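You operate a simulated robot arm through the tools that you are given. There is no shell and no other tool. Be economical: measure what you need, move in short steps, check, and stop when the job is done.

You run a simulated robot arm. Do the job below in one go: nothing can be reset, and whatever is moved stays where it is left.

## Task
Plug the yellow connector into the slip input and tighten the input screw.
Fine: the grey blanking plug goes in the lead stand's grey hole; stripe on mark; the other connector stays.

The check looks at the end state, three seconds after you hand in, the way a careful person would. Anything else that was tipped, shoved, dropped, spilled or broken makes it a failure.

## Robot
A 5-joint arm with a two-finger parallel gripper, fixed in place. Base frame: the origin is at the foot of the arm, x ahead of it, y to its left, z up; the work surface is at about z = 4. Lengths are in mm, angles in degrees, forces in N, time in s.
With the tool pointing down near the work surface it reaches from about 260 to 600 mm from the base axis. Its first joint turns from -66.0 to 66.0 degrees. The tool tilts only in the upright plane through the base axis and itself; it spins freely about its own axis. Payload 1.57 kg.
Tool frame: the origin (TCP) lies between the finger pads and is the grasp point; the fingertips stand 30 mm ahead of it; z points along the fingers, y is the line along which they close. The gripper opens to 80 mm. The fingers are 17 mm wide and 12 mm thick; the gripper's body (40 by 82 mm) begins 80 mm behind the TCP.
Orientation is that of the tool frame in the base frame, as a unit quaternion [x, y, z, w]. With the fingers straight down and closing along the base's y, the tool's x points along the base's -x, its y along +y and its z along -z.

## Interface
- The arm moves only by the tool play_rows. Its argument "rows" is a list of rows, each a list of 7 numbers: the closure, from 0 (fully open) to 1 (shut), then the shift along the base's x, y, z in mm, then the turn, a rotation vector about the base's x, y, z in degrees. In form: [[claw, dx, dy, dz, wx, wy, wz], ...]. A call has 1 to 12 rows; each row is the pose to reach, as a shift and turn from the pose commanded when the call began. Each row takes 0.2 s and may step no farther than 50 mm and 8.6 degrees from the row before; otherwise, or with a gripper value out of range, the whole call is refused. Where a pose cannot be reached the arm comes as near as it can. A force on the tool above 40 N (or 10 N above the force at the start of the call, whichever is more), or a blocked arm, ends the call early, and 0.2 s more pass. Each finger travels about 153 mm/s and halts on what it meets, pressing with about 24 N; the grip force reading is that of the motor and also rises with nothing between the fingers. The clock runs only during rows and for 0.2 s after the last one: add rows that repeat a pose to give the fingers time. It gives the time, the measured TCP pose, the force on the tool (base axes), the opening and the grip force at its end, in the units of the frame above (readings bear some noise).
- Cameras (640 x 400 px; columns grow to the right, rows downward): "scene" is fixed at [62.1, 395.2, 548.5]; the picture's right is [-0.71, -0.71, 0.00], its down [-0.30, 0.30, -0.91] and it looks along [0.64, -0.64, -0.42] (base axes); focal length 322 px, centre (320, 200). "wrist" rides on the gripper at [-32, 0, -78] in the tool frame; the picture's right is [0.00, -1.00, 0.00], its down [0.97, 0.00, -0.24] and it looks along [0.24, 0.00, 0.97] (tool axes); focal length 218 px, centre (320, 200). There is no depth. A picture from a camera that has moved, and an enlarged one, comes with that camera's place and axes in the base frame and with its lens. The place of the scene camera against the robot may be out by one fixed shift of up to 25 mm in any direction.
- camera(camera): a new picture of that camera. No time passes.
- inspect(camera, box): a new picture of the part [left, top, right, bottom] of that camera's present view, enlarged. No time passes.
- close_job(): hands the job in; it is judged then, once.

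Go step by step. Nothing tells you positions but the pictures and the camera data: compare them with the known pose of the tool, close in by small moves and look again before you grip or let go. The budget is 120 turns and 68 pictures, counting those below and the enlarged ones. Unless the task says otherwise, let go and move clear before handing in, and close with one line.

The tools are called as name(argument=value, ...) on one line, values as JSON. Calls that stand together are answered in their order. play_rows: Moves the arm, as the interface text tells. Its arguments: {"type":"object","properties":{"rows":{"type":"array","items":{"type":"array","items":{"type":"number"}}}},"required":["rows"]} The other tools are called the same way: camera (camera) takes a picture; inspect (camera, box) takes an enlarged picture of a part of a camera's view; close_job () hands the job in.

At the start:

```text
time_s: 0.0
tool_pos: [366.8, -96.0, 371.8]
orientation: [-0.001, 1.0, 0.0, 0.0]
contact_force: [-0.1, 0.5, 0.5]
finger_gap: 79.9
gripper_force: 0.0
```

scene: 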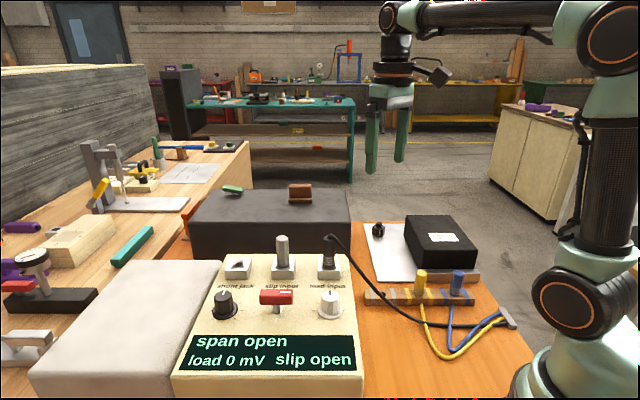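
wrist: 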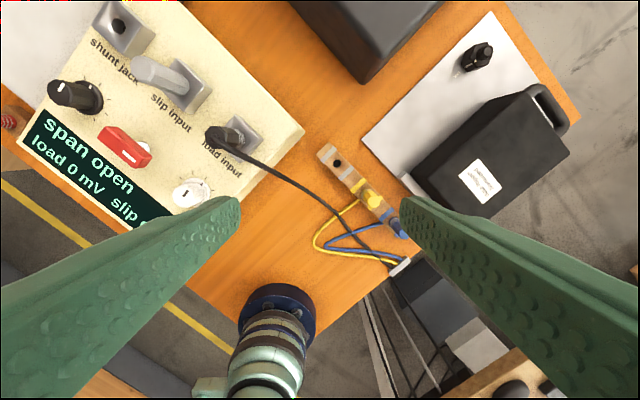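

I see an instrument panel with three sockets (shunt jack, slip input holding a grey blanking plug, load input holding a black connector), a lead stand with yellow and blue connectors and a grey hole. I will look closer first.

inspect(camera="scene", box=[180, 220, 370, 339])

inspect(camera="scene", box=[350, 240, 530, 352])

inspect(camera="wrist", box=[20, 0, 320, 188])

inspect(camera="wrist", box=[290, 120, 450, 280])

```text
3.36 times, centred on (275, 280) of scene
camera zoom: at [62.1, 395.2, 548.5], right [-0.71, -0.71, 0.0], down [-0.3, 0.3, -0.91], along [0.64, -0.64, -0.42], focal length 1082 px, centre (471, -67)
```

zoom: 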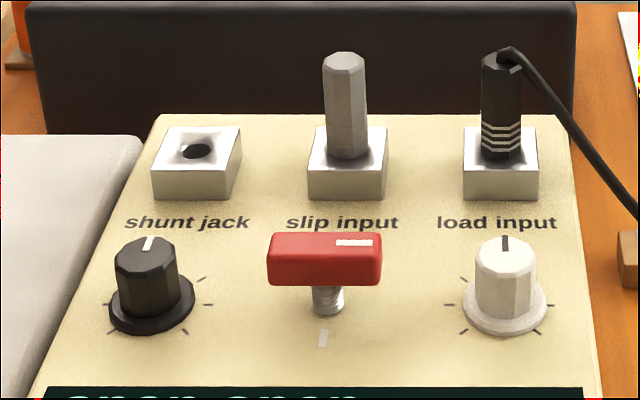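

```text
3.56 times, centred on (440, 296) of scene
camera zoom: at [62.1, 395.2, 548.5], right [-0.71, -0.71, 0.0], down [-0.3, 0.3, -0.91], along [0.64, -0.64, -0.42], focal length 1144 px, centre (-107, -141)
```

zoom: 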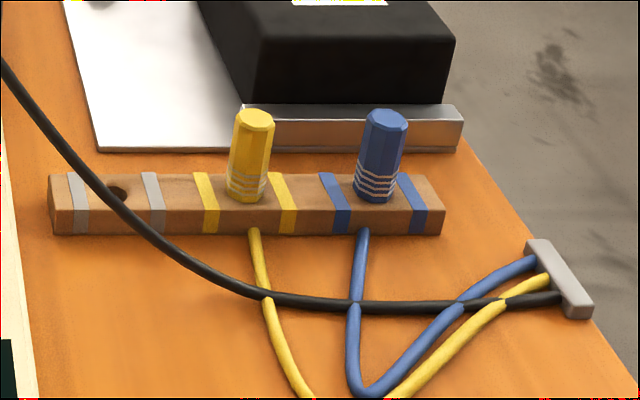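

```text
2.13 times, centred on (170, 94) of wrist
camera zoom: at [397.9, -96.9, 449.3], right [0.0, -1.0, 0.0], down [-0.97, 0.0, 0.24], along [-0.24, 0.0, -0.97], focal length 464 px, centre (639, 426)
```

zoom: 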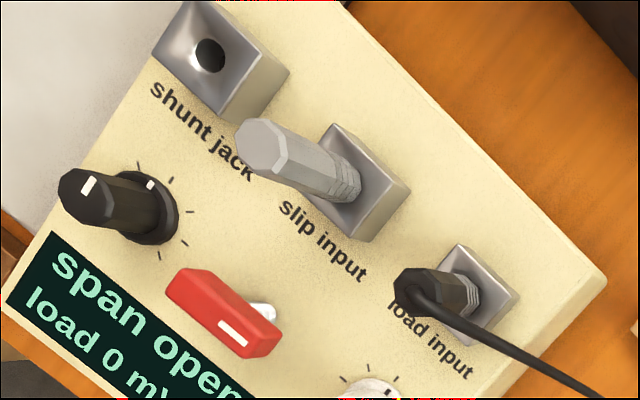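

```text
2.50 times, centred on (370, 200) of wrist
camera zoom: at [397.9, -96.9, 449.3], right [0.0, -1.0, 0.0], down [-0.97, 0.0, 0.24], along [-0.24, 0.0, -0.97], focal length 546 px, centre (195, 200)
```

zoom: 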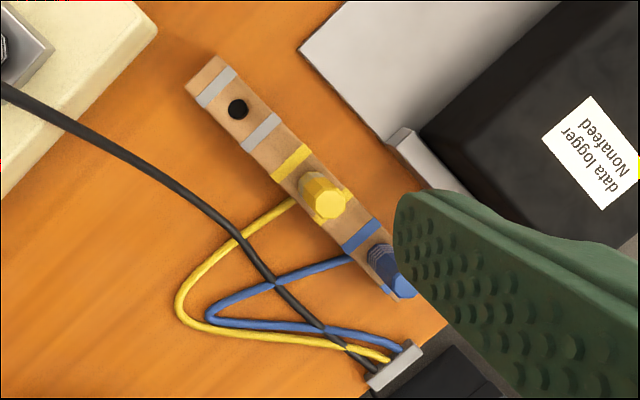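

The panel top is high, around z≈150, with the slip plug near (469, 73) and its top near z≈217. I move above it, keeping the current yaw, and measure again.

play_rows(rows=[[0, 20, 34, -6, 0, 0, 0], [0, 45, 75, -15, 0, 0, 0], [0, 70, 115, -25, 0, 0, 0], [0, 90, 150, -35, 0, 0, 0], [0, 102, 169, -40, 0, 0, 0], [0, 102, 169, -40, 0, 0, 0]])

camera(camera="wrist")

camera(camera="scene")

```text
time_s: 1.4
tool_pos: [467.2, 72.8, 331.1]
orientation: [0.001, 1.0, 0.0, 0.0]
contact_force: [0.8, -0.1, 0.0]
finger_gap: 80.1
gripper_force: 0.1
```

```text
61 pictures are left
camera wrist: at [499.5, 73.1, 408.7], right [0.0, -1.0, 0.0], down [-0.97, 0.0, 0.24], along [-0.24, 0.0, -0.97], focal length 218 px, centre (320, 200)
```

wrist: 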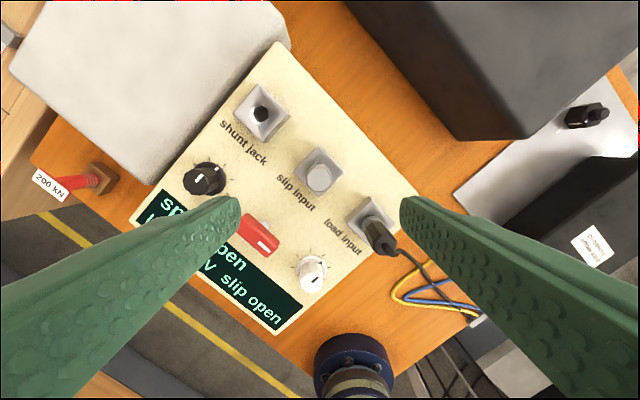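

```text
60 pictures are left
```

scene: 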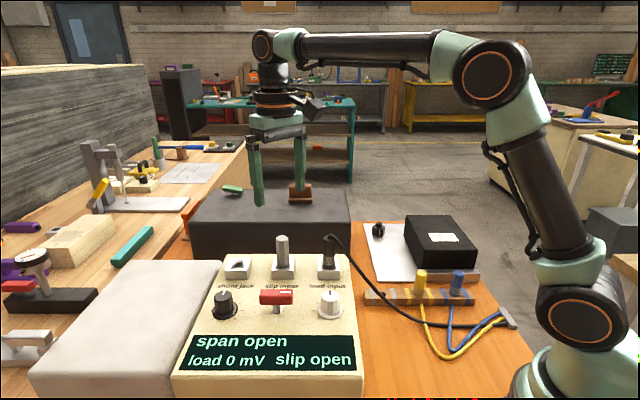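

inspect(camera="wrist", box=[240, 80, 400, 280])

```text
2.00 times, centred on (320, 180) of wrist
camera zoom: at [499.5, 73.1, 408.7], right [0.0, -1.0, 0.0], down [-0.97, 0.0, 0.24], along [-0.24, 0.0, -0.97], focal length 436 px, centre (320, 240)
```

zoom: 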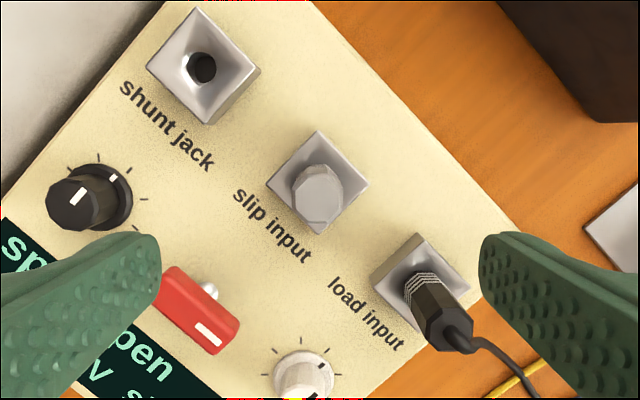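

The slip plug is vertical at about (471.5, 74.3), spanning z≈157–216. I will descend with fingers around it and look.

play_rows(rows=[[0, 4, 1.5, -30, 0, 0, 0], [0, 4, 1.5, -65, 0, 0, 0], [0, 4, 1.5, -90, 0, 0, 0], [0, 4, 1.5, -115, 0, 0, 0], [0, 4, 1.5, -132, 0, 0, 0], [0, 4, 1.5, -132, 0, 0, 0]])

camera(camera="wrist")

inspect(camera="scene", box=[180, 200, 370, 319])

```text
time_s: 2.8
tool_pos: [471.3, 73.8, 199.4]
orientation: [0.0, 1.0, 0.0, 0.0]
contact_force: [0.0, 0.4, 0.0]
finger_gap: 80.2
gripper_force: 0.1
```

```text
58 pictures are left
camera wrist: at [504.2, 73.7, 276.7], right [0.0, -1.0, 0.0], down [-0.97, 0.0, 0.24], along [-0.24, 0.0, -0.97], focal length 218 px, centre (320, 200)
```

wrist: 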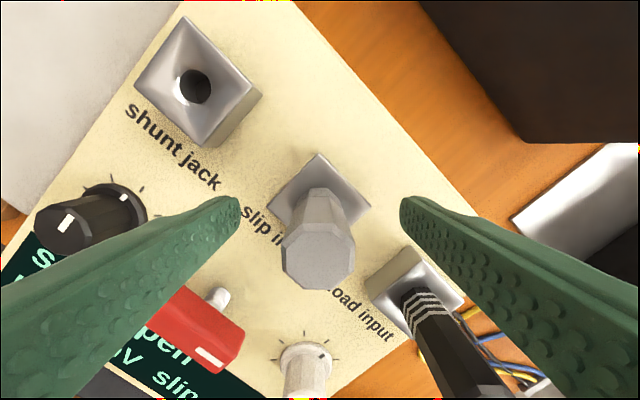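

```text
3.36 times, centred on (275, 260) of scene
camera zoom: at [62.1, 395.2, 548.5], right [-0.71, -0.71, 0.0], down [-0.3, 0.3, -0.91], along [0.64, -0.64, -0.42], focal length 1082 px, centre (471, 0)
```

zoom: 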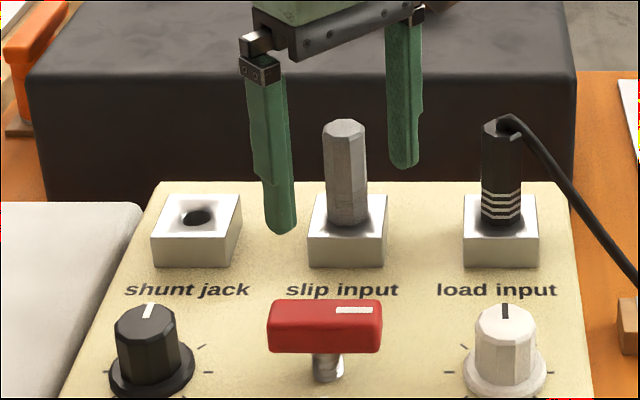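

The plug is centred between the fingers. Close on it.

play_rows(rows=[[0.4, 0, 0, 0, 0, 0, 0], [0.7, 0, 0, 0, 0, 0, 0], [0.85, 0, 0, 0, 0, 0, 0], [1, 0, 0, 0, 0, 0, 0], [1, 0, 0, 0, 0, 0, 0]])

```text
time_s: 4.0
tool_pos: [472.0, 74.1, 200.0]
orientation: [0.0, 1.0, 0.0, -0.001]
contact_force: [0.0, 9.3, -0.6]
finger_gap: 22.4
gripper_force: 24.1
```

Gripped, with a 9 N side load. I shift slightly to relieve it and then pull up.

play_rows(rows=[[1, 0, 0.5, 0, 0, 0, 0], [1, 0, 0.5, 0, 0, 0, 0]])

```text
time_s: 4.6
tool_pos: [472.6, 74.8, 199.1]
orientation: [0.002, 1.0, 0.0, 0.0]
contact_force: [-0.9, -1.1, 0.4]
finger_gap: 22.1
gripper_force: 24.1
```

play_rows(rows=[[1, 0, 0, 4, 0, 0, 0], [1, 0, 0, 10, 0, 0, 0], [1, 0, 0, 20, 0, 0, 0], [1, 0, 0, 35, 0, 0, 0], [1, 0, 0, 55, 0, 0, 0], [1, 0, 0, 80, 0, 0, 0], [1, 0, 0, 80, 0, 0, 0]])

camera(camera="wrist")

inspect(camera="scene", box=[180, 180, 370, 299])

```text
time_s: 6.2
tool_pos: [472.1, 74.3, 279.8]
orientation: [0.0, 1.0, 0.0, 0.001]
contact_force: [0.1, 0.0, -0.5]
finger_gap: 22.2
gripper_force: 24.1
```

```text
56 pictures are left
camera wrist: at [504.2, 73.8, 357.6], right [0.0, -1.0, 0.0], down [-0.97, 0.0, 0.24], along [-0.24, 0.0, -0.97], focal length 218 px, centre (320, 200)
```

wrist: 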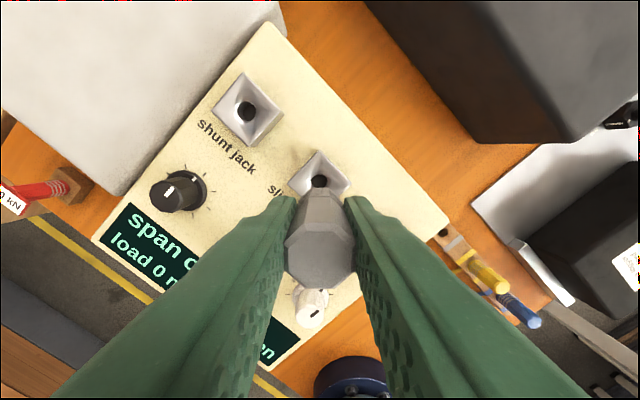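

```text
3.36 times, centred on (275, 240) of scene
camera zoom: at [62.1, 395.2, 548.5], right [-0.71, -0.71, 0.0], down [-0.3, 0.3, -0.91], along [0.64, -0.64, -0.42], focal length 1082 px, centre (471, 67)
```

zoom: 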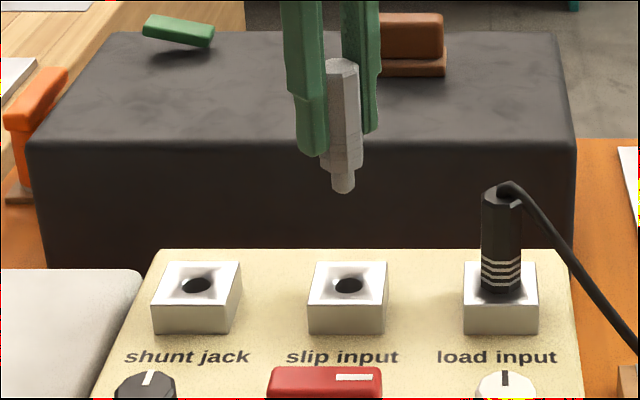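

The grey plug is out, with a short peg at its lower end. The stand's grey hole triangulates to about (366, -129, 23). I raise, travel there above the load connector and look down.

play_rows(rows=[[1, 0, 0, 40, 0, 0, 0], [1, -10, -20, 50, 0, 0, 0], [1, -30, -58, 50, 0, 0, 0], [1, -52, -98, 50, 0, 0, 0], [1, -74, -140, 50, 0, 0, 0], [1, -93, -180, 40, 0, 0, 0], [1, -106, -204, 0, 0, 0, 0], [1, -106, -204, -40, 0, 0, 0], [1, -106, -204, -70, 0, 0, 0], [1, -106, -204, -70, 0, 0, 0]])

camera(camera="wrist")

camera(camera="scene")

```text
time_s: 8.4
tool_pos: [365.4, -131.4, 209.6]
orientation: [0.0, 1.0, 0.0, 0.0]
contact_force: [-0.5, -0.4, 0.1]
finger_gap: 22.3
gripper_force: 24.3
```

```text
54 pictures are left
camera wrist: at [397.3, -130.4, 286.7], right [0.0, -1.0, 0.0], down [-0.97, 0.0, 0.24], along [-0.24, 0.0, -0.97], focal length 218 px, centre (320, 200)
```

wrist: 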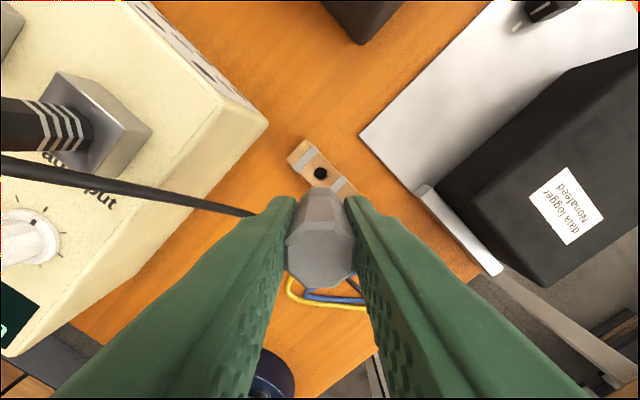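

```text
53 pictures are left
```

scene: 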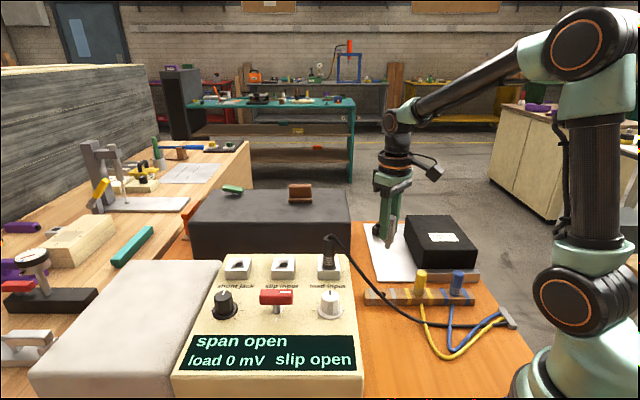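

inspect(camera="wrist", box=[270, 125, 370, 205])

inspect(camera="scene", box=[340, 180, 520, 310])

```text
5.00 times, centred on (320, 165) of wrist
camera zoom: at [397.3, -130.4, 286.7], right [0.0, -1.0, 0.0], down [-0.97, 0.0, 0.24], along [-0.24, 0.0, -0.97], focal length 1091 px, centre (320, 375)
```

zoom: 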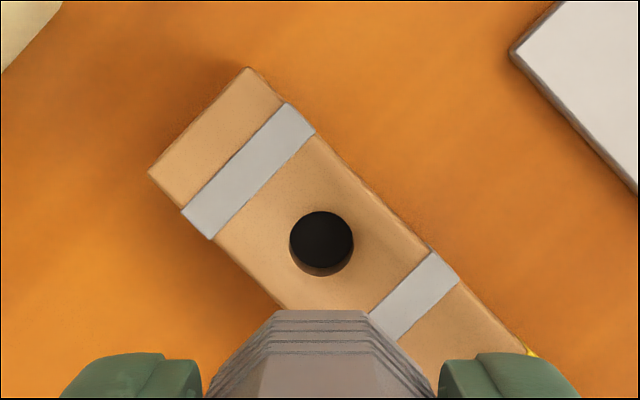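

```text
3.08 times, centred on (430, 245) of scene
camera zoom: at [62.1, 395.2, 548.5], right [-0.71, -0.71, 0.0], down [-0.3, 0.3, -0.91], along [0.64, -0.64, -0.42], focal length 990 px, centre (-18, 62)
```

zoom: 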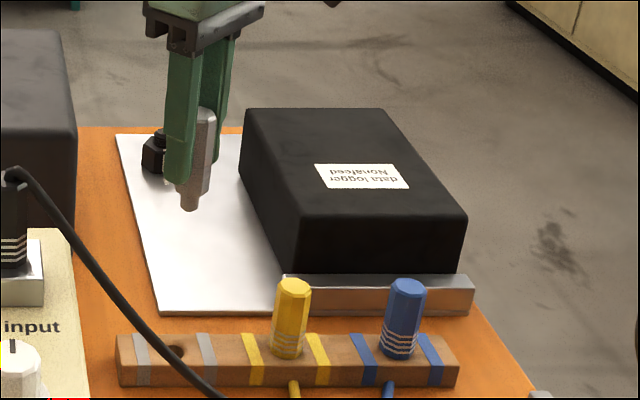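

The hole sits under the plug within about half a millimetre. I descend to just above it and check.

play_rows(rows=[[1, -0.3, 0, -30, 0, 0, 0], [1, -0.3, 0, -60, 0, 0, 0], [1, -0.3, 0, -85, 0, 0, 0], [1, -0.3, 0, -105, 0, 0, 0], [1, -0.3, 0, -115, 0, 0, 0], [1, -0.3, 0, -115, 0, 0, 0]])

inspect(camera="wrist", box=[240, 100, 400, 200])

inspect(camera="scene", box=[345, 220, 435, 310])

```text
time_s: 9.8
tool_pos: [365.5, -130.9, 94.6]
orientation: [0.001, 1.0, 0.001, 0.0]
contact_force: [0.0, -0.2, -0.7]
finger_gap: 22.4
gripper_force: 23.8
```

```text
4.00 times, centred on (320, 150) of wrist
camera zoom: at [397.5, -130.1, 172.0], right [0.0, -1.0, 0.0], down [-0.97, 0.0, 0.24], along [-0.24, 0.0, -0.97], focal length 873 px, centre (320, 400)
```

zoom: 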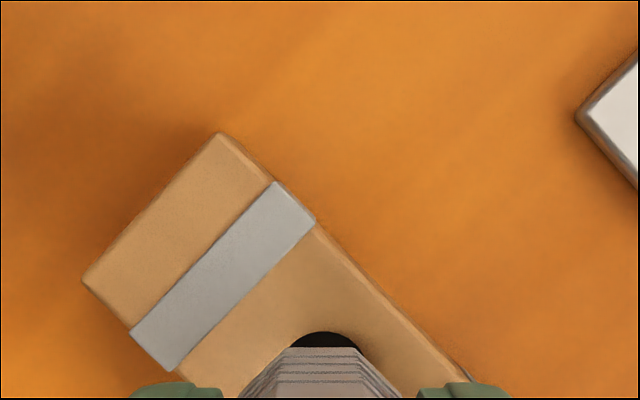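

```text
4.44 times, centred on (390, 265) of scene
camera zoom: at [62.1, 395.2, 548.5], right [-0.71, -0.71, 0.0], down [-0.3, 0.3, -0.91], along [0.64, -0.64, -0.42], focal length 1430 px, centre (9, -89)
```

zoom: 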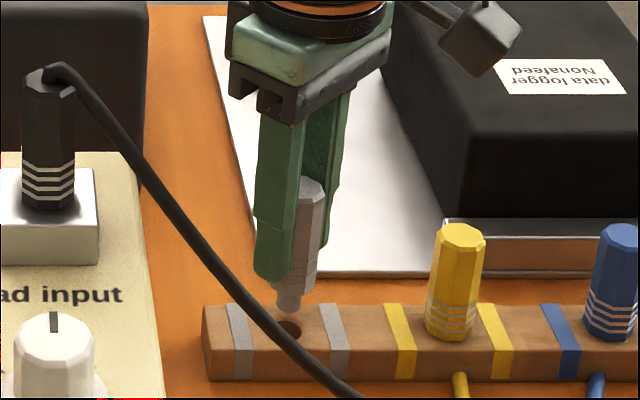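

The peg tip is about 10 mm above the hole. I nudge slightly toward (-x, -y) and lower gently.

play_rows(rows=[[1, -0.4, -0.5, -4, 0, 0, 0], [1, -0.4, -0.5, -8, 0, 0, 0], [1, -0.4, -0.5, -12, 0, 0, 0], [1, -0.4, -0.5, -16, 0, 0, 0], [1, -0.4, -0.5, -16, 0, 0, 0]])

inspect(camera="scene", box=[345, 220, 435, 310])

```text
time_s: 11.0
tool_pos: [364.8, -130.9, 77.6]
orientation: [0.0, 1.0, 0.0, 0.0]
contact_force: [0.0, 0.4, -0.1]
finger_gap: 22.3
gripper_force: 23.6
```

```text
4.44 times, centred on (390, 265) of scene
camera zoom: at [62.1, 395.2, 548.5], right [-0.71, -0.71, 0.0], down [-0.3, 0.3, -0.91], along [0.64, -0.64, -0.42], focal length 1430 px, centre (9, -89)
```

zoom: 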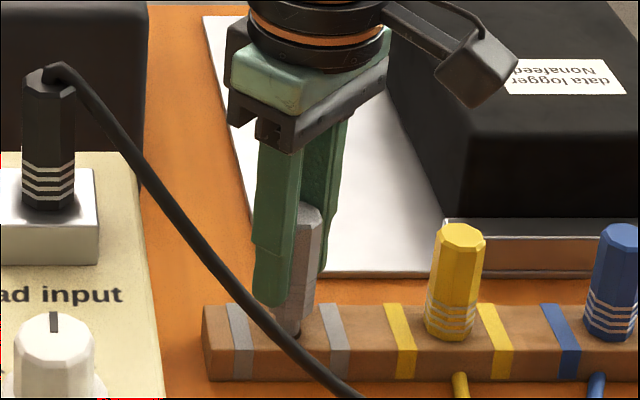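

The peg is entering the hole with no contact force. I continue down until it seats.

play_rows(rows=[[1, 0, 0, -3, 0, 0, 0], [1, 0, 0, -6, 0, 0, 0], [1, 0, 0, -8, 0, 0, 0], [1, 0, 0, -10, 0, 0, 0], [1, 0, 0, -11, 0, 0, 0], [1, 0, 0, -12, 0, 0, 0], [1, 0, 0, -13, 0, 0, 0]])

inspect(camera="scene", box=[345, 220, 435, 310])

```text
time_s: 12.6
tool_pos: [364.8, -131.2, 66.1]
orientation: [-0.001, 1.0, 0.0, 0.0]
contact_force: [0.1, 0.4, 0.2]
finger_gap: 22.1
gripper_force: 24.0
```

```text
4.44 times, centred on (390, 265) of scene
camera zoom: at [62.1, 395.2, 548.5], right [-0.71, -0.71, 0.0], down [-0.3, 0.3, -0.91], along [0.64, -0.64, -0.42], focal length 1430 px, centre (9, -89)
```

zoom: 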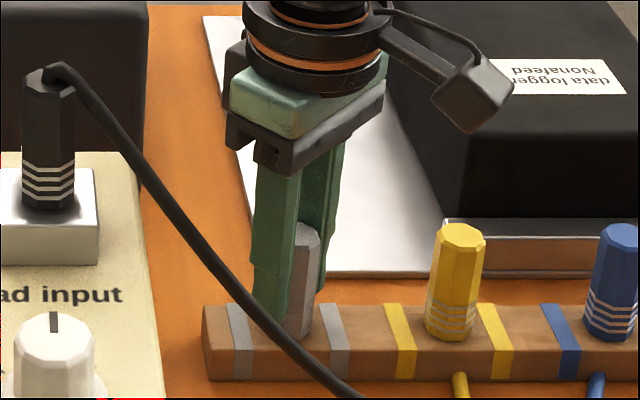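

Almost seated; I lower in finer steps until contact shows.

play_rows(rows=[[1, 0, 0, -1, 0, 0, 0], [1, 0, 0, -2, 0, 0, 0], [1, 0, 0, -3, 0, 0, 0], [1, 0, 0, -3, 0, 0, 0]])

```text
time_s: 13.6
tool_pos: [365.5, -130.3, 62.1]
orientation: [0.0, 1.0, 0.001, 0.001]
contact_force: [-3.6, 1.4, 18.5]
finger_gap: 22.4
gripper_force: 24.3
```

Seated (18 N upward). I release, opening only partly, and rise.

play_rows(rows=[[1, 0, 0, 1, 0, 0, 0], [0.6, 0, 0, 1, 0, 0, 0], [0.45, 0, 0, 1, 0, 0, 0], [0.45, 0, 0, 1, 0, 0, 0], [0.45, 0, 0, 20, 0, 0, 0], [0.45, 0, 0, 55, 0, 0, 0], [0.45, 0, 0, 100, 0, 0, 0], [0.45, 0, 0, 120, 0, 0, 0], [0.45, 0, 0, 120, 0, 0, 0]])

camera(camera="wrist")

inspect(camera="scene", box=[345, 220, 525, 340])

```text
time_s: 15.6
tool_pos: [365.6, -130.5, 182.6]
orientation: [-0.001, 1.0, 0.0, 0.0]
contact_force: [-0.8, -0.1, 0.5]
finger_gap: 44.0
gripper_force: 0.1
```

```text
46 pictures are left
camera wrist: at [397.3, -130.3, 260.8], right [0.0, -1.0, 0.0], down [-0.97, 0.0, 0.24], along [-0.24, 0.0, -0.97], focal length 218 px, centre (320, 200)
```

wrist: 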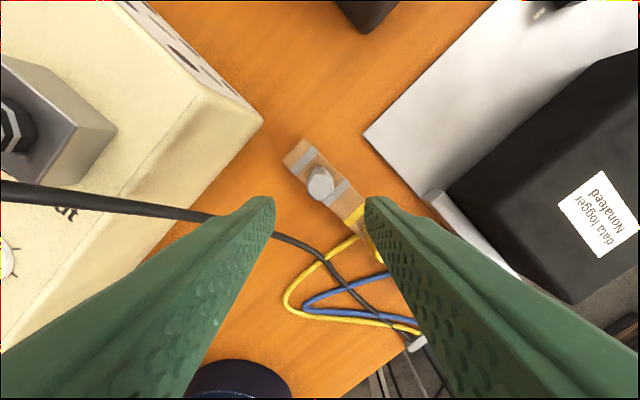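

```text
3.33 times, centred on (435, 280) of scene
camera zoom: at [62.1, 395.2, 548.5], right [-0.71, -0.71, 0.0], down [-0.3, 0.3, -0.91], along [0.64, -0.64, -0.42], focal length 1073 px, centre (-63, -67)
```

zoom: 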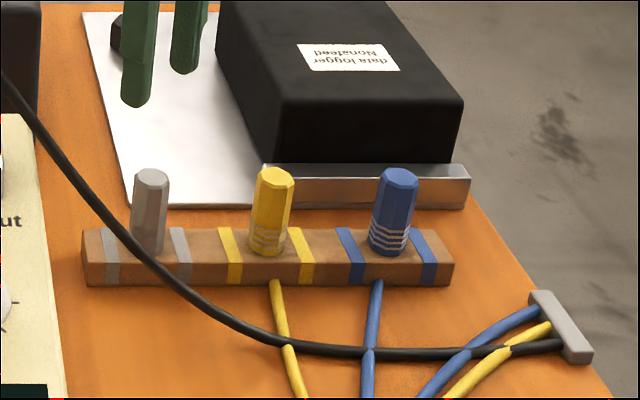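

The grey plug stands upright and seated. Now I move above the yellow connector, near (305, -190).

play_rows(rows=[[0.45, -20, -20, 10, 0, 0, 0], [0.45, -45, -45, 20, 0, 0, 0], [0.45, -60, -60, 20, 0, 0, 0], [0.45, -60, -60, 20, 0, 0, 0]])

camera(camera="wrist")

inspect(camera="wrist", box=[250, 120, 410, 220])

```text
time_s: 16.6
tool_pos: [304.7, -189.8, 203.0]
orientation: [0.0, 1.0, 0.001, 0.0]
contact_force: [-0.3, -0.5, -0.8]
finger_gap: 44.0
gripper_force: 0.1
```

```text
44 pictures are left
camera wrist: at [336.9, -190.2, 280.4], right [0.0, -1.0, 0.0], down [-0.97, 0.0, 0.24], along [-0.24, 0.0, -0.97], focal length 218 px, centre (320, 200)
```

wrist: 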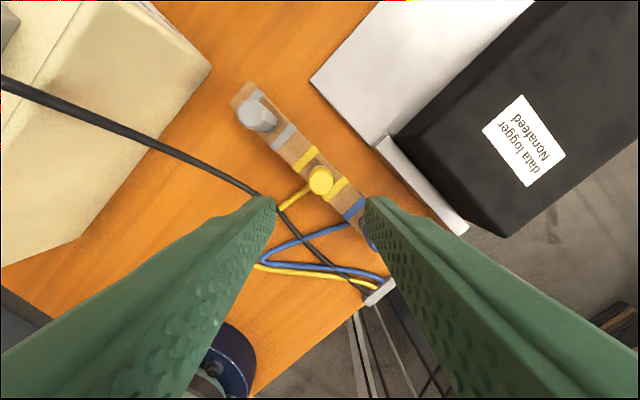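

```text
4.00 times, centred on (330, 170) of wrist
camera zoom: at [336.9, -190.2, 280.4], right [0.0, -1.0, 0.0], down [-0.97, 0.0, 0.24], along [-0.24, 0.0, -0.97], focal length 873 px, centre (280, 320)
```

zoom: 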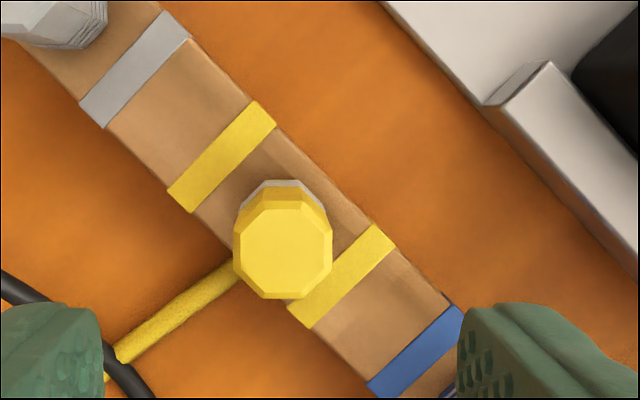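

Yellow centre is at about (303, -190.8), same height class as the grey one. Descend around it with the partly opened gripper.

play_rows(rows=[[0.45, -1.5, -0.8, -40, 0, 0, 0], [0.45, -1.5, -0.8, -80, 0, 0, 0], [0.45, -1.5, -0.8, -110, 0, 0, 0], [0.45, -1.5, -0.8, -130, 0, 0, 0], [0.45, -1.5, -0.8, -140, 0, 0, 0], [0.45, -1.5, -0.8, -140, 0, 0, 0]])

camera(camera="wrist")

inspect(camera="scene", box=[365, 220, 525, 340])

```text
time_s: 18.0
tool_pos: [303.3, -191.3, 62.6]
orientation: [0.001, 1.0, 0.001, 0.0]
contact_force: [-0.2, -0.2, 0.0]
finger_gap: 44.1
gripper_force: 0.1
```

```text
42 pictures are left
camera wrist: at [335.4, -191.5, 140.3], right [0.0, -1.0, 0.0], down [-0.97, 0.0, 0.24], along [-0.24, 0.0, -0.97], focal length 218 px, centre (320, 200)
```

wrist: 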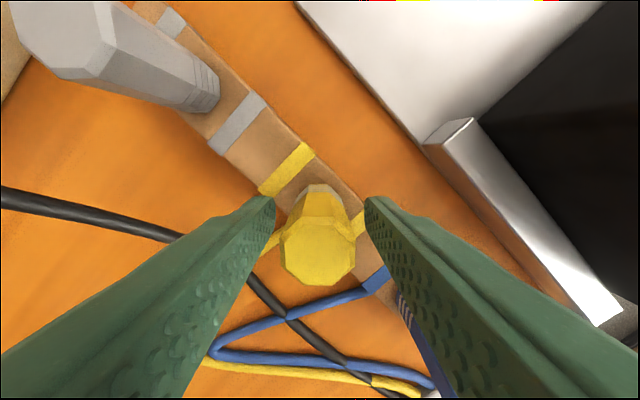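

```text
3.33 times, centred on (445, 280) of scene
camera zoom: at [62.1, 395.2, 548.5], right [-0.71, -0.71, 0.0], down [-0.3, 0.3, -0.91], along [0.64, -0.64, -0.42], focal length 1073 px, centre (-97, -67)
```

zoom: 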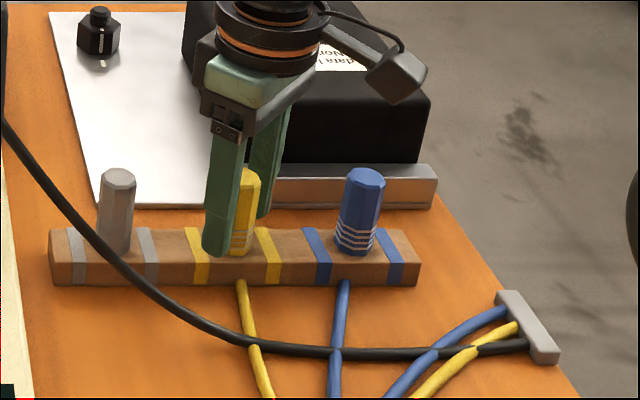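

Positioned well; the fingers clear the stand and the blue connector. Close on yellow.

play_rows(rows=[[0.55, 0, 0, 0, 0, 0, 0], [0.7, 0, 0, 0, 0, 0, 0], [0.85, 0, 0, 0, 0, 0, 0], [1, 0, 0, 0, 0, 0, 0], [1, 0, 0, 0, 0, 0, 0]])

```text
time_s: 19.2
tool_pos: [303.3, -192.4, 62.6]
orientation: [0.0, 1.0, 0.0, 0.0]
contact_force: [0.2, -0.4, 0.2]
finger_gap: 22.2
gripper_force: 24.2
```

play_rows(rows=[[1, 0, 0, 4, 0, 0, 0], [1, 0, 0, 10, 0, 0, 0], [1, 0, 0, 20, 0, 0, 0], [1, 0, 0, 35, 0, 0, 0], [1, 0, 0, 60, 0, 0, 0], [1, 0, 0, 90, 0, 0, 0], [1, 0, 0, 90, 0, 0, 0]])

camera(camera="scene")

inspect(camera="scene", box=[365, 180, 525, 340])

```text
time_s: 20.8
tool_pos: [304.0, -191.3, 153.8]
orientation: [-0.001, 1.0, 0.0, 0.0]
contact_force: [-0.6, -0.4, -0.9]
finger_gap: 22.2
gripper_force: 24.3
```

```text
40 pictures are left
```

scene: 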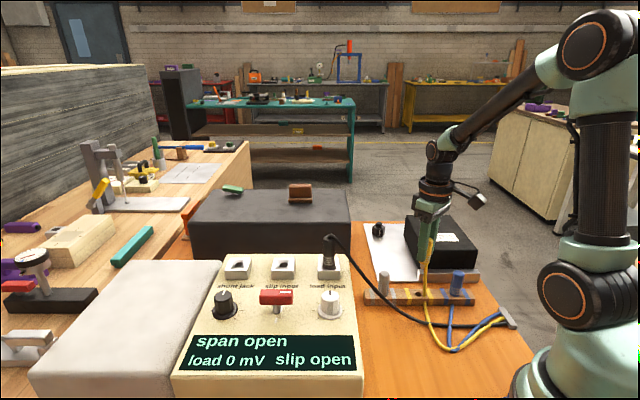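

```text
2.50 times, centred on (445, 260) of scene
camera zoom: at [62.1, 395.2, 548.5], right [-0.71, -0.71, 0.0], down [-0.3, 0.3, -0.91], along [0.64, -0.64, -0.42], focal length 804 px, centre (8, 50)
```

zoom: 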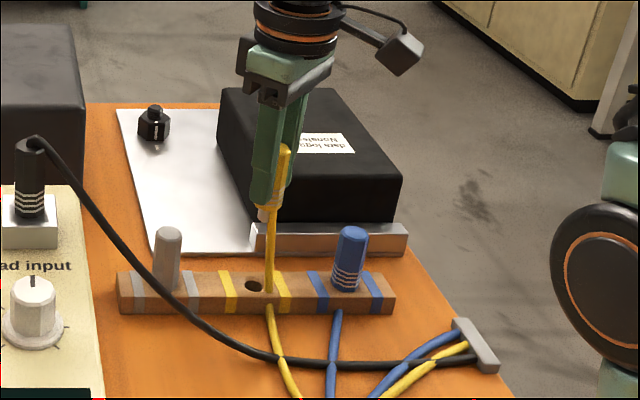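

Yellow is lifted cleanly with its lead attached near its top. I go high and travel to above the slip input.

play_rows(rows=[[1, 0, 0, 45, 0, 0, 0], [1, 0, 0, 90, 0, 0, 0], [1, 5, 10, 130, 0, 0, 0], [1, 20, 34, 150, 0, 0, 0], [1, 42, 68, 155, 0, 0, 0], [1, 65, 104, 155, 0, 0, 0], [1, 88, 140, 155, 0, 0, 0], [1, 110, 174, 155, 0, 0, 0], [1, 132, 208, 155, 0, 0, 0], [1, 152, 241, 155, 0, 0, 0], [1, 168.5, 266, 150, 0, 0, 0], [1, 168.5, 266, 140, 0, 0, 0]])

camera(camera="wrist")

camera(camera="scene")

```text
time_s: 23.4
tool_pos: [471.7, 74.8, 292.7]
orientation: [0.0, 1.0, 0.0, 0.0]
contact_force: [0.1, -0.8, -0.3]
finger_gap: 22.4
gripper_force: 23.9
```

```text
38 pictures are left
camera wrist: at [503.8, 74.9, 370.1], right [0.0, -1.0, 0.0], down [-0.97, 0.0, 0.24], along [-0.24, 0.0, -0.97], focal length 218 px, centre (320, 200)
```

wrist: 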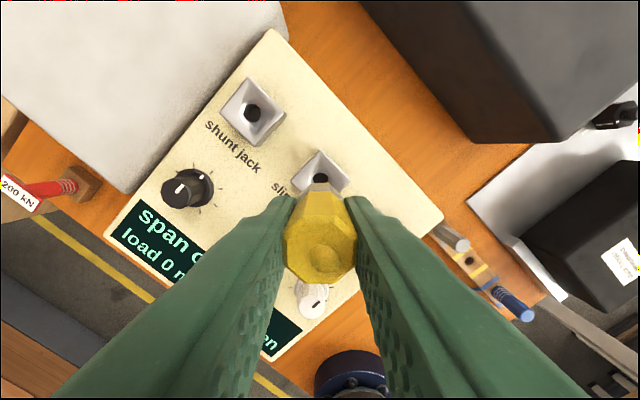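

```text
37 pictures are left
```

scene: 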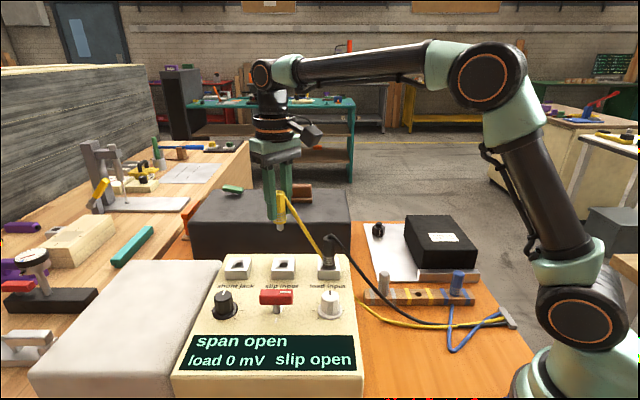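

inspect(camera="wrist", box=[270, 130, 370, 230])

inspect(camera="scene", box=[210, 160, 370, 300])

```text
4.00 times, centred on (320, 180) of wrist
camera zoom: at [503.8, 74.9, 370.1], right [0.0, -1.0, 0.0], down [-0.97, 0.0, 0.24], along [-0.24, 0.0, -0.97], focal length 873 px, centre (320, 280)
```

zoom: 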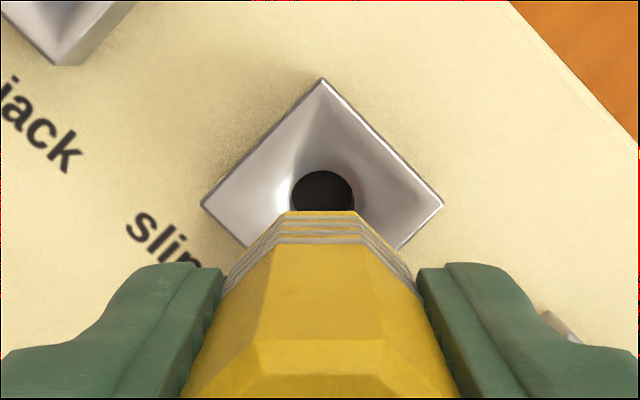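

```text
2.86 times, centred on (290, 230) of scene
camera zoom: at [62.1, 395.2, 548.5], right [-0.71, -0.71, 0.0], down [-0.3, 0.3, -0.91], along [0.64, -0.64, -0.42], focal length 919 px, centre (406, 114)
```

zoom: 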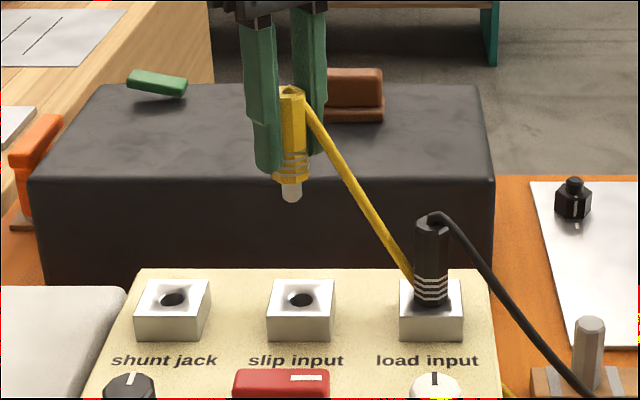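

The view suggests the tip may be a couple of mm off. I lower to ~10 mm above the socket and check closely.

play_rows(rows=[[1, 0, 0, -20, 0, 0, 0], [1, 0, 0, -40, 0, 0, 0], [1, 0, 0, -55, 0, 0, 0], [1, 0, 0, -67, 0, 0, 0], [1, 0, 0, -67, 0, 0, 0]])

inspect(camera="wrist", box=[270, 130, 370, 230])

inspect(camera="scene", box=[240, 210, 340, 290])

```text
time_s: 24.6
tool_pos: [474.6, 73.9, 225.1]
orientation: [0.0, 1.0, 0.0, 0.0]
contact_force: [0.0, 0.4, -0.2]
finger_gap: 22.2
gripper_force: 23.8
```

```text
4.00 times, centred on (320, 180) of wrist
camera zoom: at [504.5, 74.8, 302.8], right [0.0, -1.0, 0.0], down [-0.97, 0.0, 0.24], along [-0.24, 0.0, -0.97], focal length 873 px, centre (320, 280)
```

zoom: 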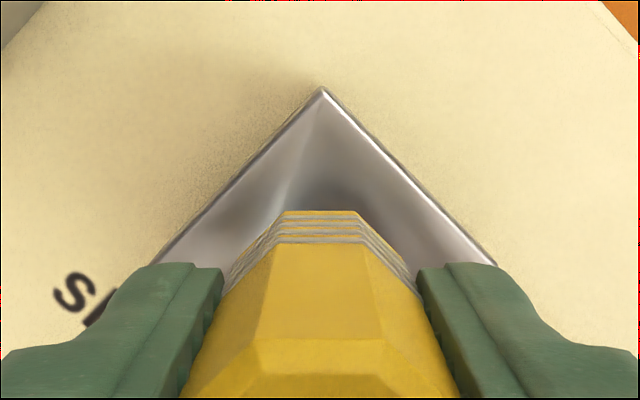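

```text
5.00 times, centred on (290, 250) of scene
camera zoom: at [62.1, 395.2, 548.5], right [-0.71, -0.71, 0.0], down [-0.3, 0.3, -0.91], along [0.64, -0.64, -0.42], focal length 1609 px, centre (470, -50)
```

zoom: 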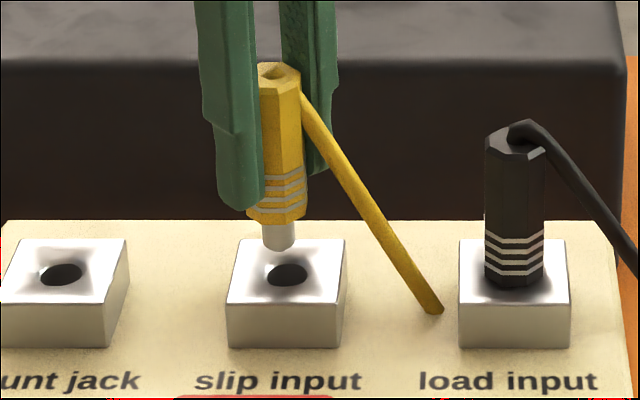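

The tip sits roughly 2 mm too far in +x and 1 mm in +y. I correct and recheck.

play_rows(rows=[[1, -1.8, -1.1, 0, 0, 0, 0], [1, -1.8, -1.1, -4, 0, 0, 0], [1, -1.8, -1.1, -4, 0, 0, 0]])

inspect(camera="scene", box=[255, 220, 315, 290])

inspect(camera="wrist", box=[270, 130, 370, 230])

```text
time_s: 25.4
tool_pos: [470.7, 74.3, 221.4]
orientation: [0.0, 1.0, 0.0, 0.0]
contact_force: [0.1, 0.5, -0.5]
finger_gap: 22.1
gripper_force: 24.3
```

```text
5.71 times, centred on (285, 255) of scene
camera zoom: at [62.1, 395.2, 548.5], right [-0.71, -0.71, 0.0], down [-0.3, 0.3, -0.91], along [0.64, -0.64, -0.42], focal length 1839 px, centre (520, -114)
```

zoom: 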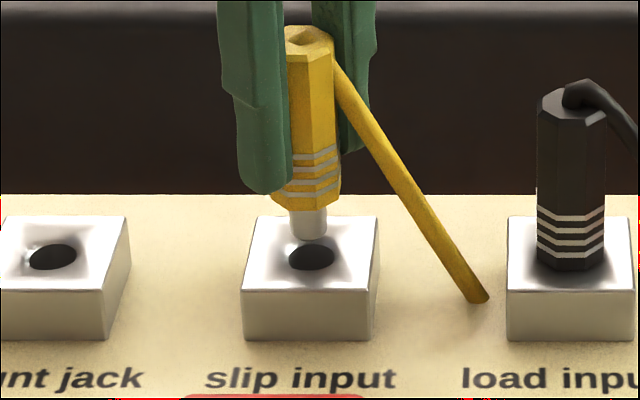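

```text
4.00 times, centred on (320, 180) of wrist
camera zoom: at [502.4, 73.8, 298.9], right [0.0, -1.0, 0.0], down [-0.97, 0.0, 0.24], along [-0.24, 0.0, -0.97], focal length 873 px, centre (320, 280)
```

zoom: 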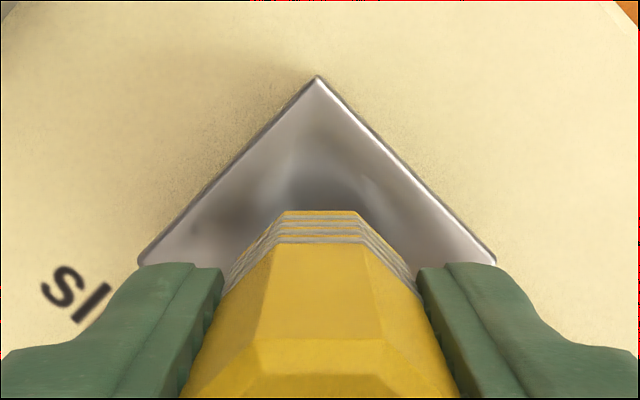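

Aligned now. I lower into the socket in small steps.

play_rows(rows=[[1, -0.1, 0.3, -4, 0, 0, 0], [1, -0.1, 0.3, -8, 0, 0, 0], [1, -0.1, 0.3, -12, 0, 0, 0], [1, -0.1, 0.3, -15, 0, 0, 0], [1, -0.1, 0.3, -17, 0, 0, 0], [1, -0.1, 0.3, -17, 0, 0, 0]])

inspect(camera="scene", box=[255, 220, 315, 290])

```text
time_s: 26.8
tool_pos: [470.4, 73.7, 204.2]
orientation: [0.0, 1.0, 0.0, -0.001]
contact_force: [-0.3, -0.3, 0.6]
finger_gap: 22.3
gripper_force: 23.8
```

```text
5.71 times, centred on (285, 255) of scene
camera zoom: at [62.1, 395.2, 548.5], right [-0.71, -0.71, 0.0], down [-0.3, 0.3, -0.91], along [0.64, -0.64, -0.42], focal length 1839 px, centre (520, -114)
```

zoom: 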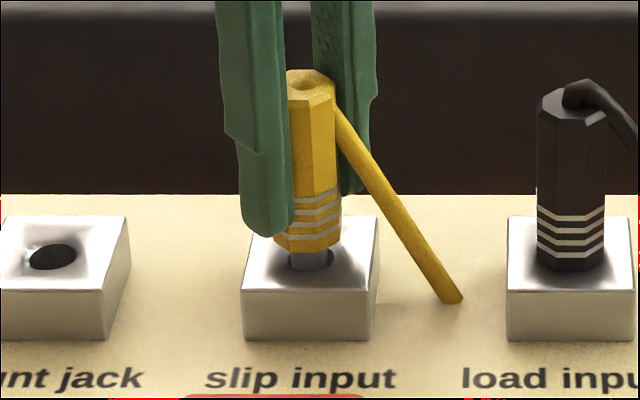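

The peg is going in freely. Continue to seating.

play_rows(rows=[[1, 0, 0, -2, 0, 0, 0], [1, 0, 0, -4, 0, 0, 0], [1, 0, 0, -5, 0, 0, 0], [1, 0, 0, -6, 0, 0, 0], [1, 0, 0, -7, 0, 0, 0], [1, 0, 0, -8, 0, 0, 0]])

inspect(camera="scene", box=[255, 220, 315, 290])

```text
time_s: 28.2
tool_pos: [471.8, 74.8, 197.7]
orientation: [0.002, 1.0, 0.0, 0.002]
contact_force: [-3.8, -1.4, 19.2]
finger_gap: 22.5
gripper_force: 24.1
```

```text
5.71 times, centred on (285, 255) of scene
camera zoom: at [62.0, 395.2, 548.6], right [-0.71, -0.71, 0.0], down [-0.3, 0.3, -0.91], along [0.64, -0.64, -0.42], focal length 1839 px, centre (520, -114)
```

zoom: 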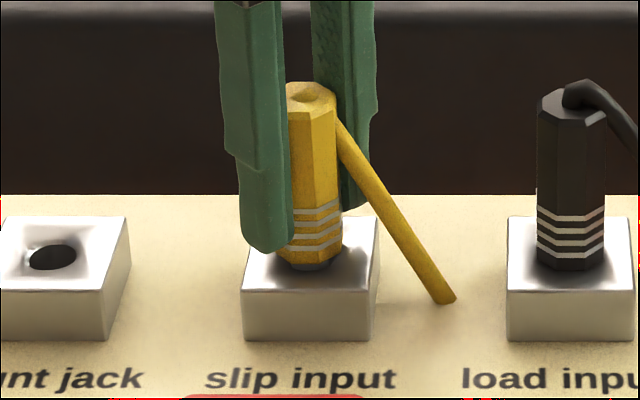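

It stopped about 3 mm short of the depth of the load connector, with a side force toward -x,-y. I ease up, shift a bit that way and press again.

play_rows(rows=[[1, 0, 0, 3, 0, 0, 0], [1, -0.8, -0.4, 3, 0, 0, 0], [1, -0.8, -0.4, 1.5, 0, 0, 0], [1, -0.8, -0.4, 0, 0, 0, 0], [1, -0.8, -0.4, -1, 0, 0, 0]])

inspect(camera="scene", box=[255, 220, 315, 290])

```text
time_s: 29.4
tool_pos: [469.1, 74.5, 196.4]
orientation: [0.001, 1.0, 0.0, 0.0]
contact_force: [-0.9, 0.0, 3.4]
finger_gap: 22.4
gripper_force: 23.7
```

```text
5.71 times, centred on (285, 255) of scene
camera zoom: at [62.1, 395.2, 548.5], right [-0.71, -0.71, 0.0], down [-0.3, 0.3, -0.91], along [0.64, -0.64, -0.42], focal length 1839 px, centre (520, -114)
```

zoom: 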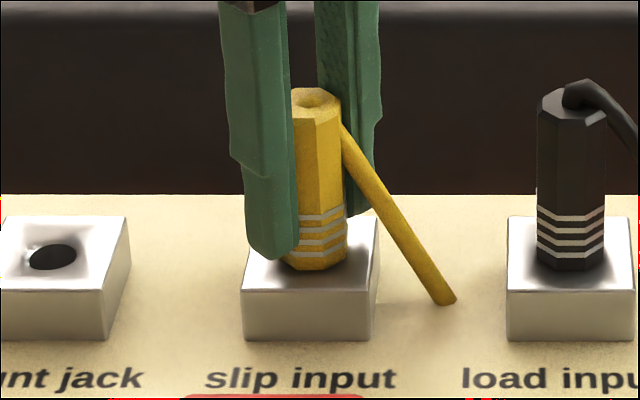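

It went lower. I press further in small steps.

play_rows(rows=[[1, 0, 0, -1, 0, 0, 0], [1, 0, 0, -2, 0, 0, 0], [1, 0, 0, -3, 0, 0, 0], [1, 0, 0, -3, 0, 0, 0]])

inspect(camera="scene", box=[255, 220, 315, 290])

```text
time_s: 30.4
tool_pos: [470.4, 72.3, 193.5]
orientation: [0.0, 1.0, 0.0, 0.002]
contact_force: [-2.3, -0.3, 19.9]
finger_gap: 22.3
gripper_force: 24.0
```

```text
5.71 times, centred on (285, 255) of scene
camera zoom: at [62.0, 395.2, 548.6], right [-0.71, -0.71, 0.0], down [-0.3, 0.3, -0.91], along [0.64, -0.64, -0.42], focal length 1839 px, centre (520, -114)
```

zoom: 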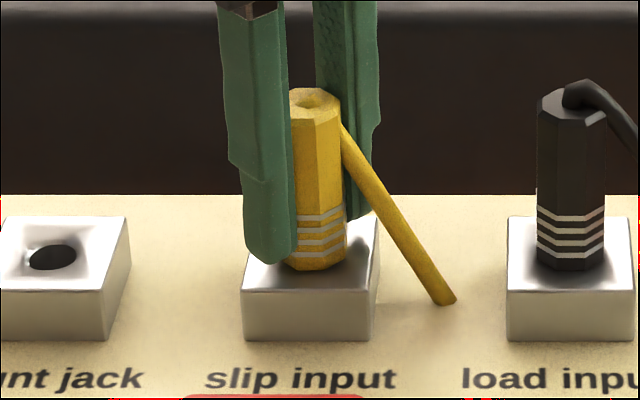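

Its height now matches the load connector, and the fingers are only slipping on it: it is seated. I release gently and rise straight up.

play_rows(rows=[[1, 0.3, 0.5, 1.5, 0, 0, 0], [0.65, 0.3, 0.5, 1.5, 0, 0, 0], [0.5, 0.3, 0.5, 1.5, 0, 0, 0], [0.4, 0.3, 0.5, 1.5, 0, 0, 0], [0.4, 0.3, 0.5, 15, 0, 0, 0], [0.4, 0.3, 0.5, 45, 0, 0, 0], [0.4, 0.3, 0.5, 80, 0, 0, 0], [0.4, 0.3, 0.5, 115, 0, 0, 0], [0.4, 0.3, 0.5, 115, 0, 0, 0]])

camera(camera="wrist")

inspect(camera="scene", box=[180, 210, 370, 340])

```text
time_s: 32.4
tool_pos: [469.7, 73.4, 308.4]
orientation: [0.0, 1.0, 0.001, 0.0]
contact_force: [0.0, 0.8, 0.5]
finger_gap: 48.1
gripper_force: 0.2
```

```text
26 pictures are left
camera wrist: at [501.8, 74.5, 386.2], right [0.0, -1.0, 0.0], down [-0.97, 0.0, 0.24], along [-0.24, 0.0, -0.97], focal length 218 px, centre (320, 200)
```

wrist: 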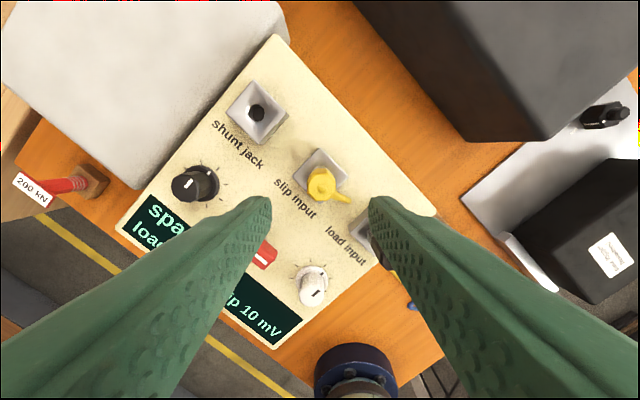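

```text
3.08 times, centred on (275, 275) of scene
camera zoom: at [62.1, 395.2, 548.5], right [-0.71, -0.71, 0.0], down [-0.3, 0.3, -0.91], along [0.64, -0.64, -0.42], focal length 990 px, centre (458, -31)
```

zoom: 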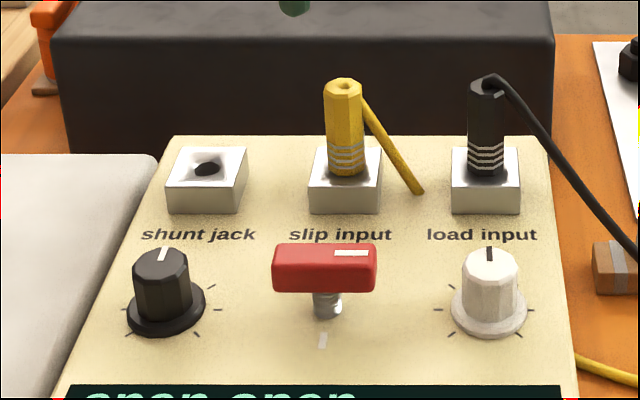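

The display shows slip 10 mV, so the connector is in. Next is the red screw handle near (398, 148): I move above it, turning the gripper +45° so the fingers close across the bar.

play_rows(rows=[[0.4, -12, 12, 0, 0, 0, 7.5], [0.4, -26, 26, 0, 0, 0, 15], [0.4, -40, 40, 0, 0, 0, 22.5], [0.4, -54, 55, 0, 0, 0, 30], [0.4, -66, 68, -10, 0, 0, 37.5], [0.4, -72, 74, -25, 0, 0, 45], [0.4, -72, 74, -30, 0, 0, 45]])

camera(camera="wrist")

```text
time_s: 34.0
tool_pos: [397.2, 147.1, 277.1]
orientation: [-0.383, 0.924, 0.0, 0.0]
contact_force: [0.5, -0.4, 0.9]
finger_gap: 48.0
gripper_force: 0.1
```

```text
24 pictures are left
camera wrist: at [419.8, 170.7, 355.7], right [0.71, -0.71, 0.0], down [-0.69, -0.69, 0.24], along [-0.17, -0.17, -0.97], focal length 218 px, centre (320, 200)
```

wrist: 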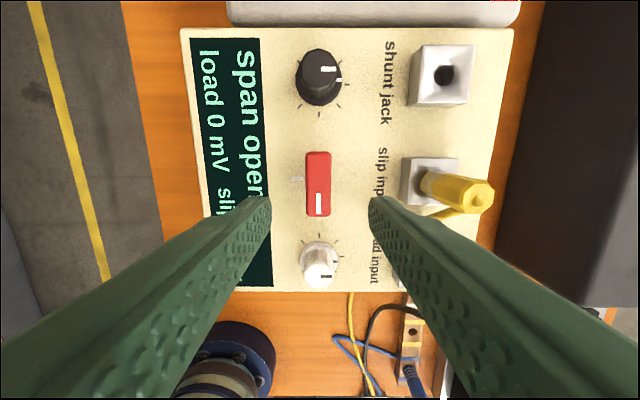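

inspect(camera="wrist", box=[270, 133, 370, 233])

```text
4.00 times, centred on (320, 183) of wrist
camera zoom: at [419.8, 170.7, 355.7], right [0.71, -0.71, 0.0], down [-0.69, -0.69, 0.24], along [-0.17, -0.17, -0.97], focal length 873 px, centre (320, 268)
```

zoom: 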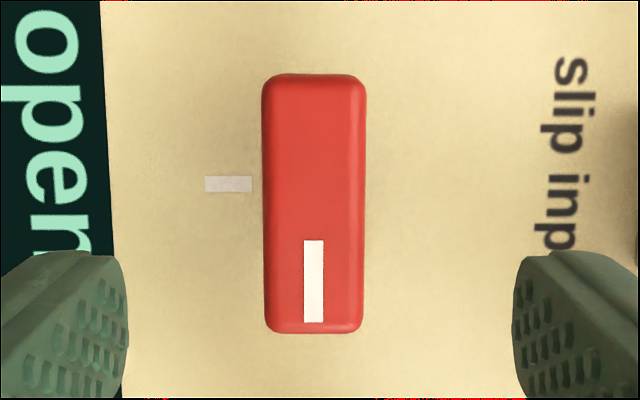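

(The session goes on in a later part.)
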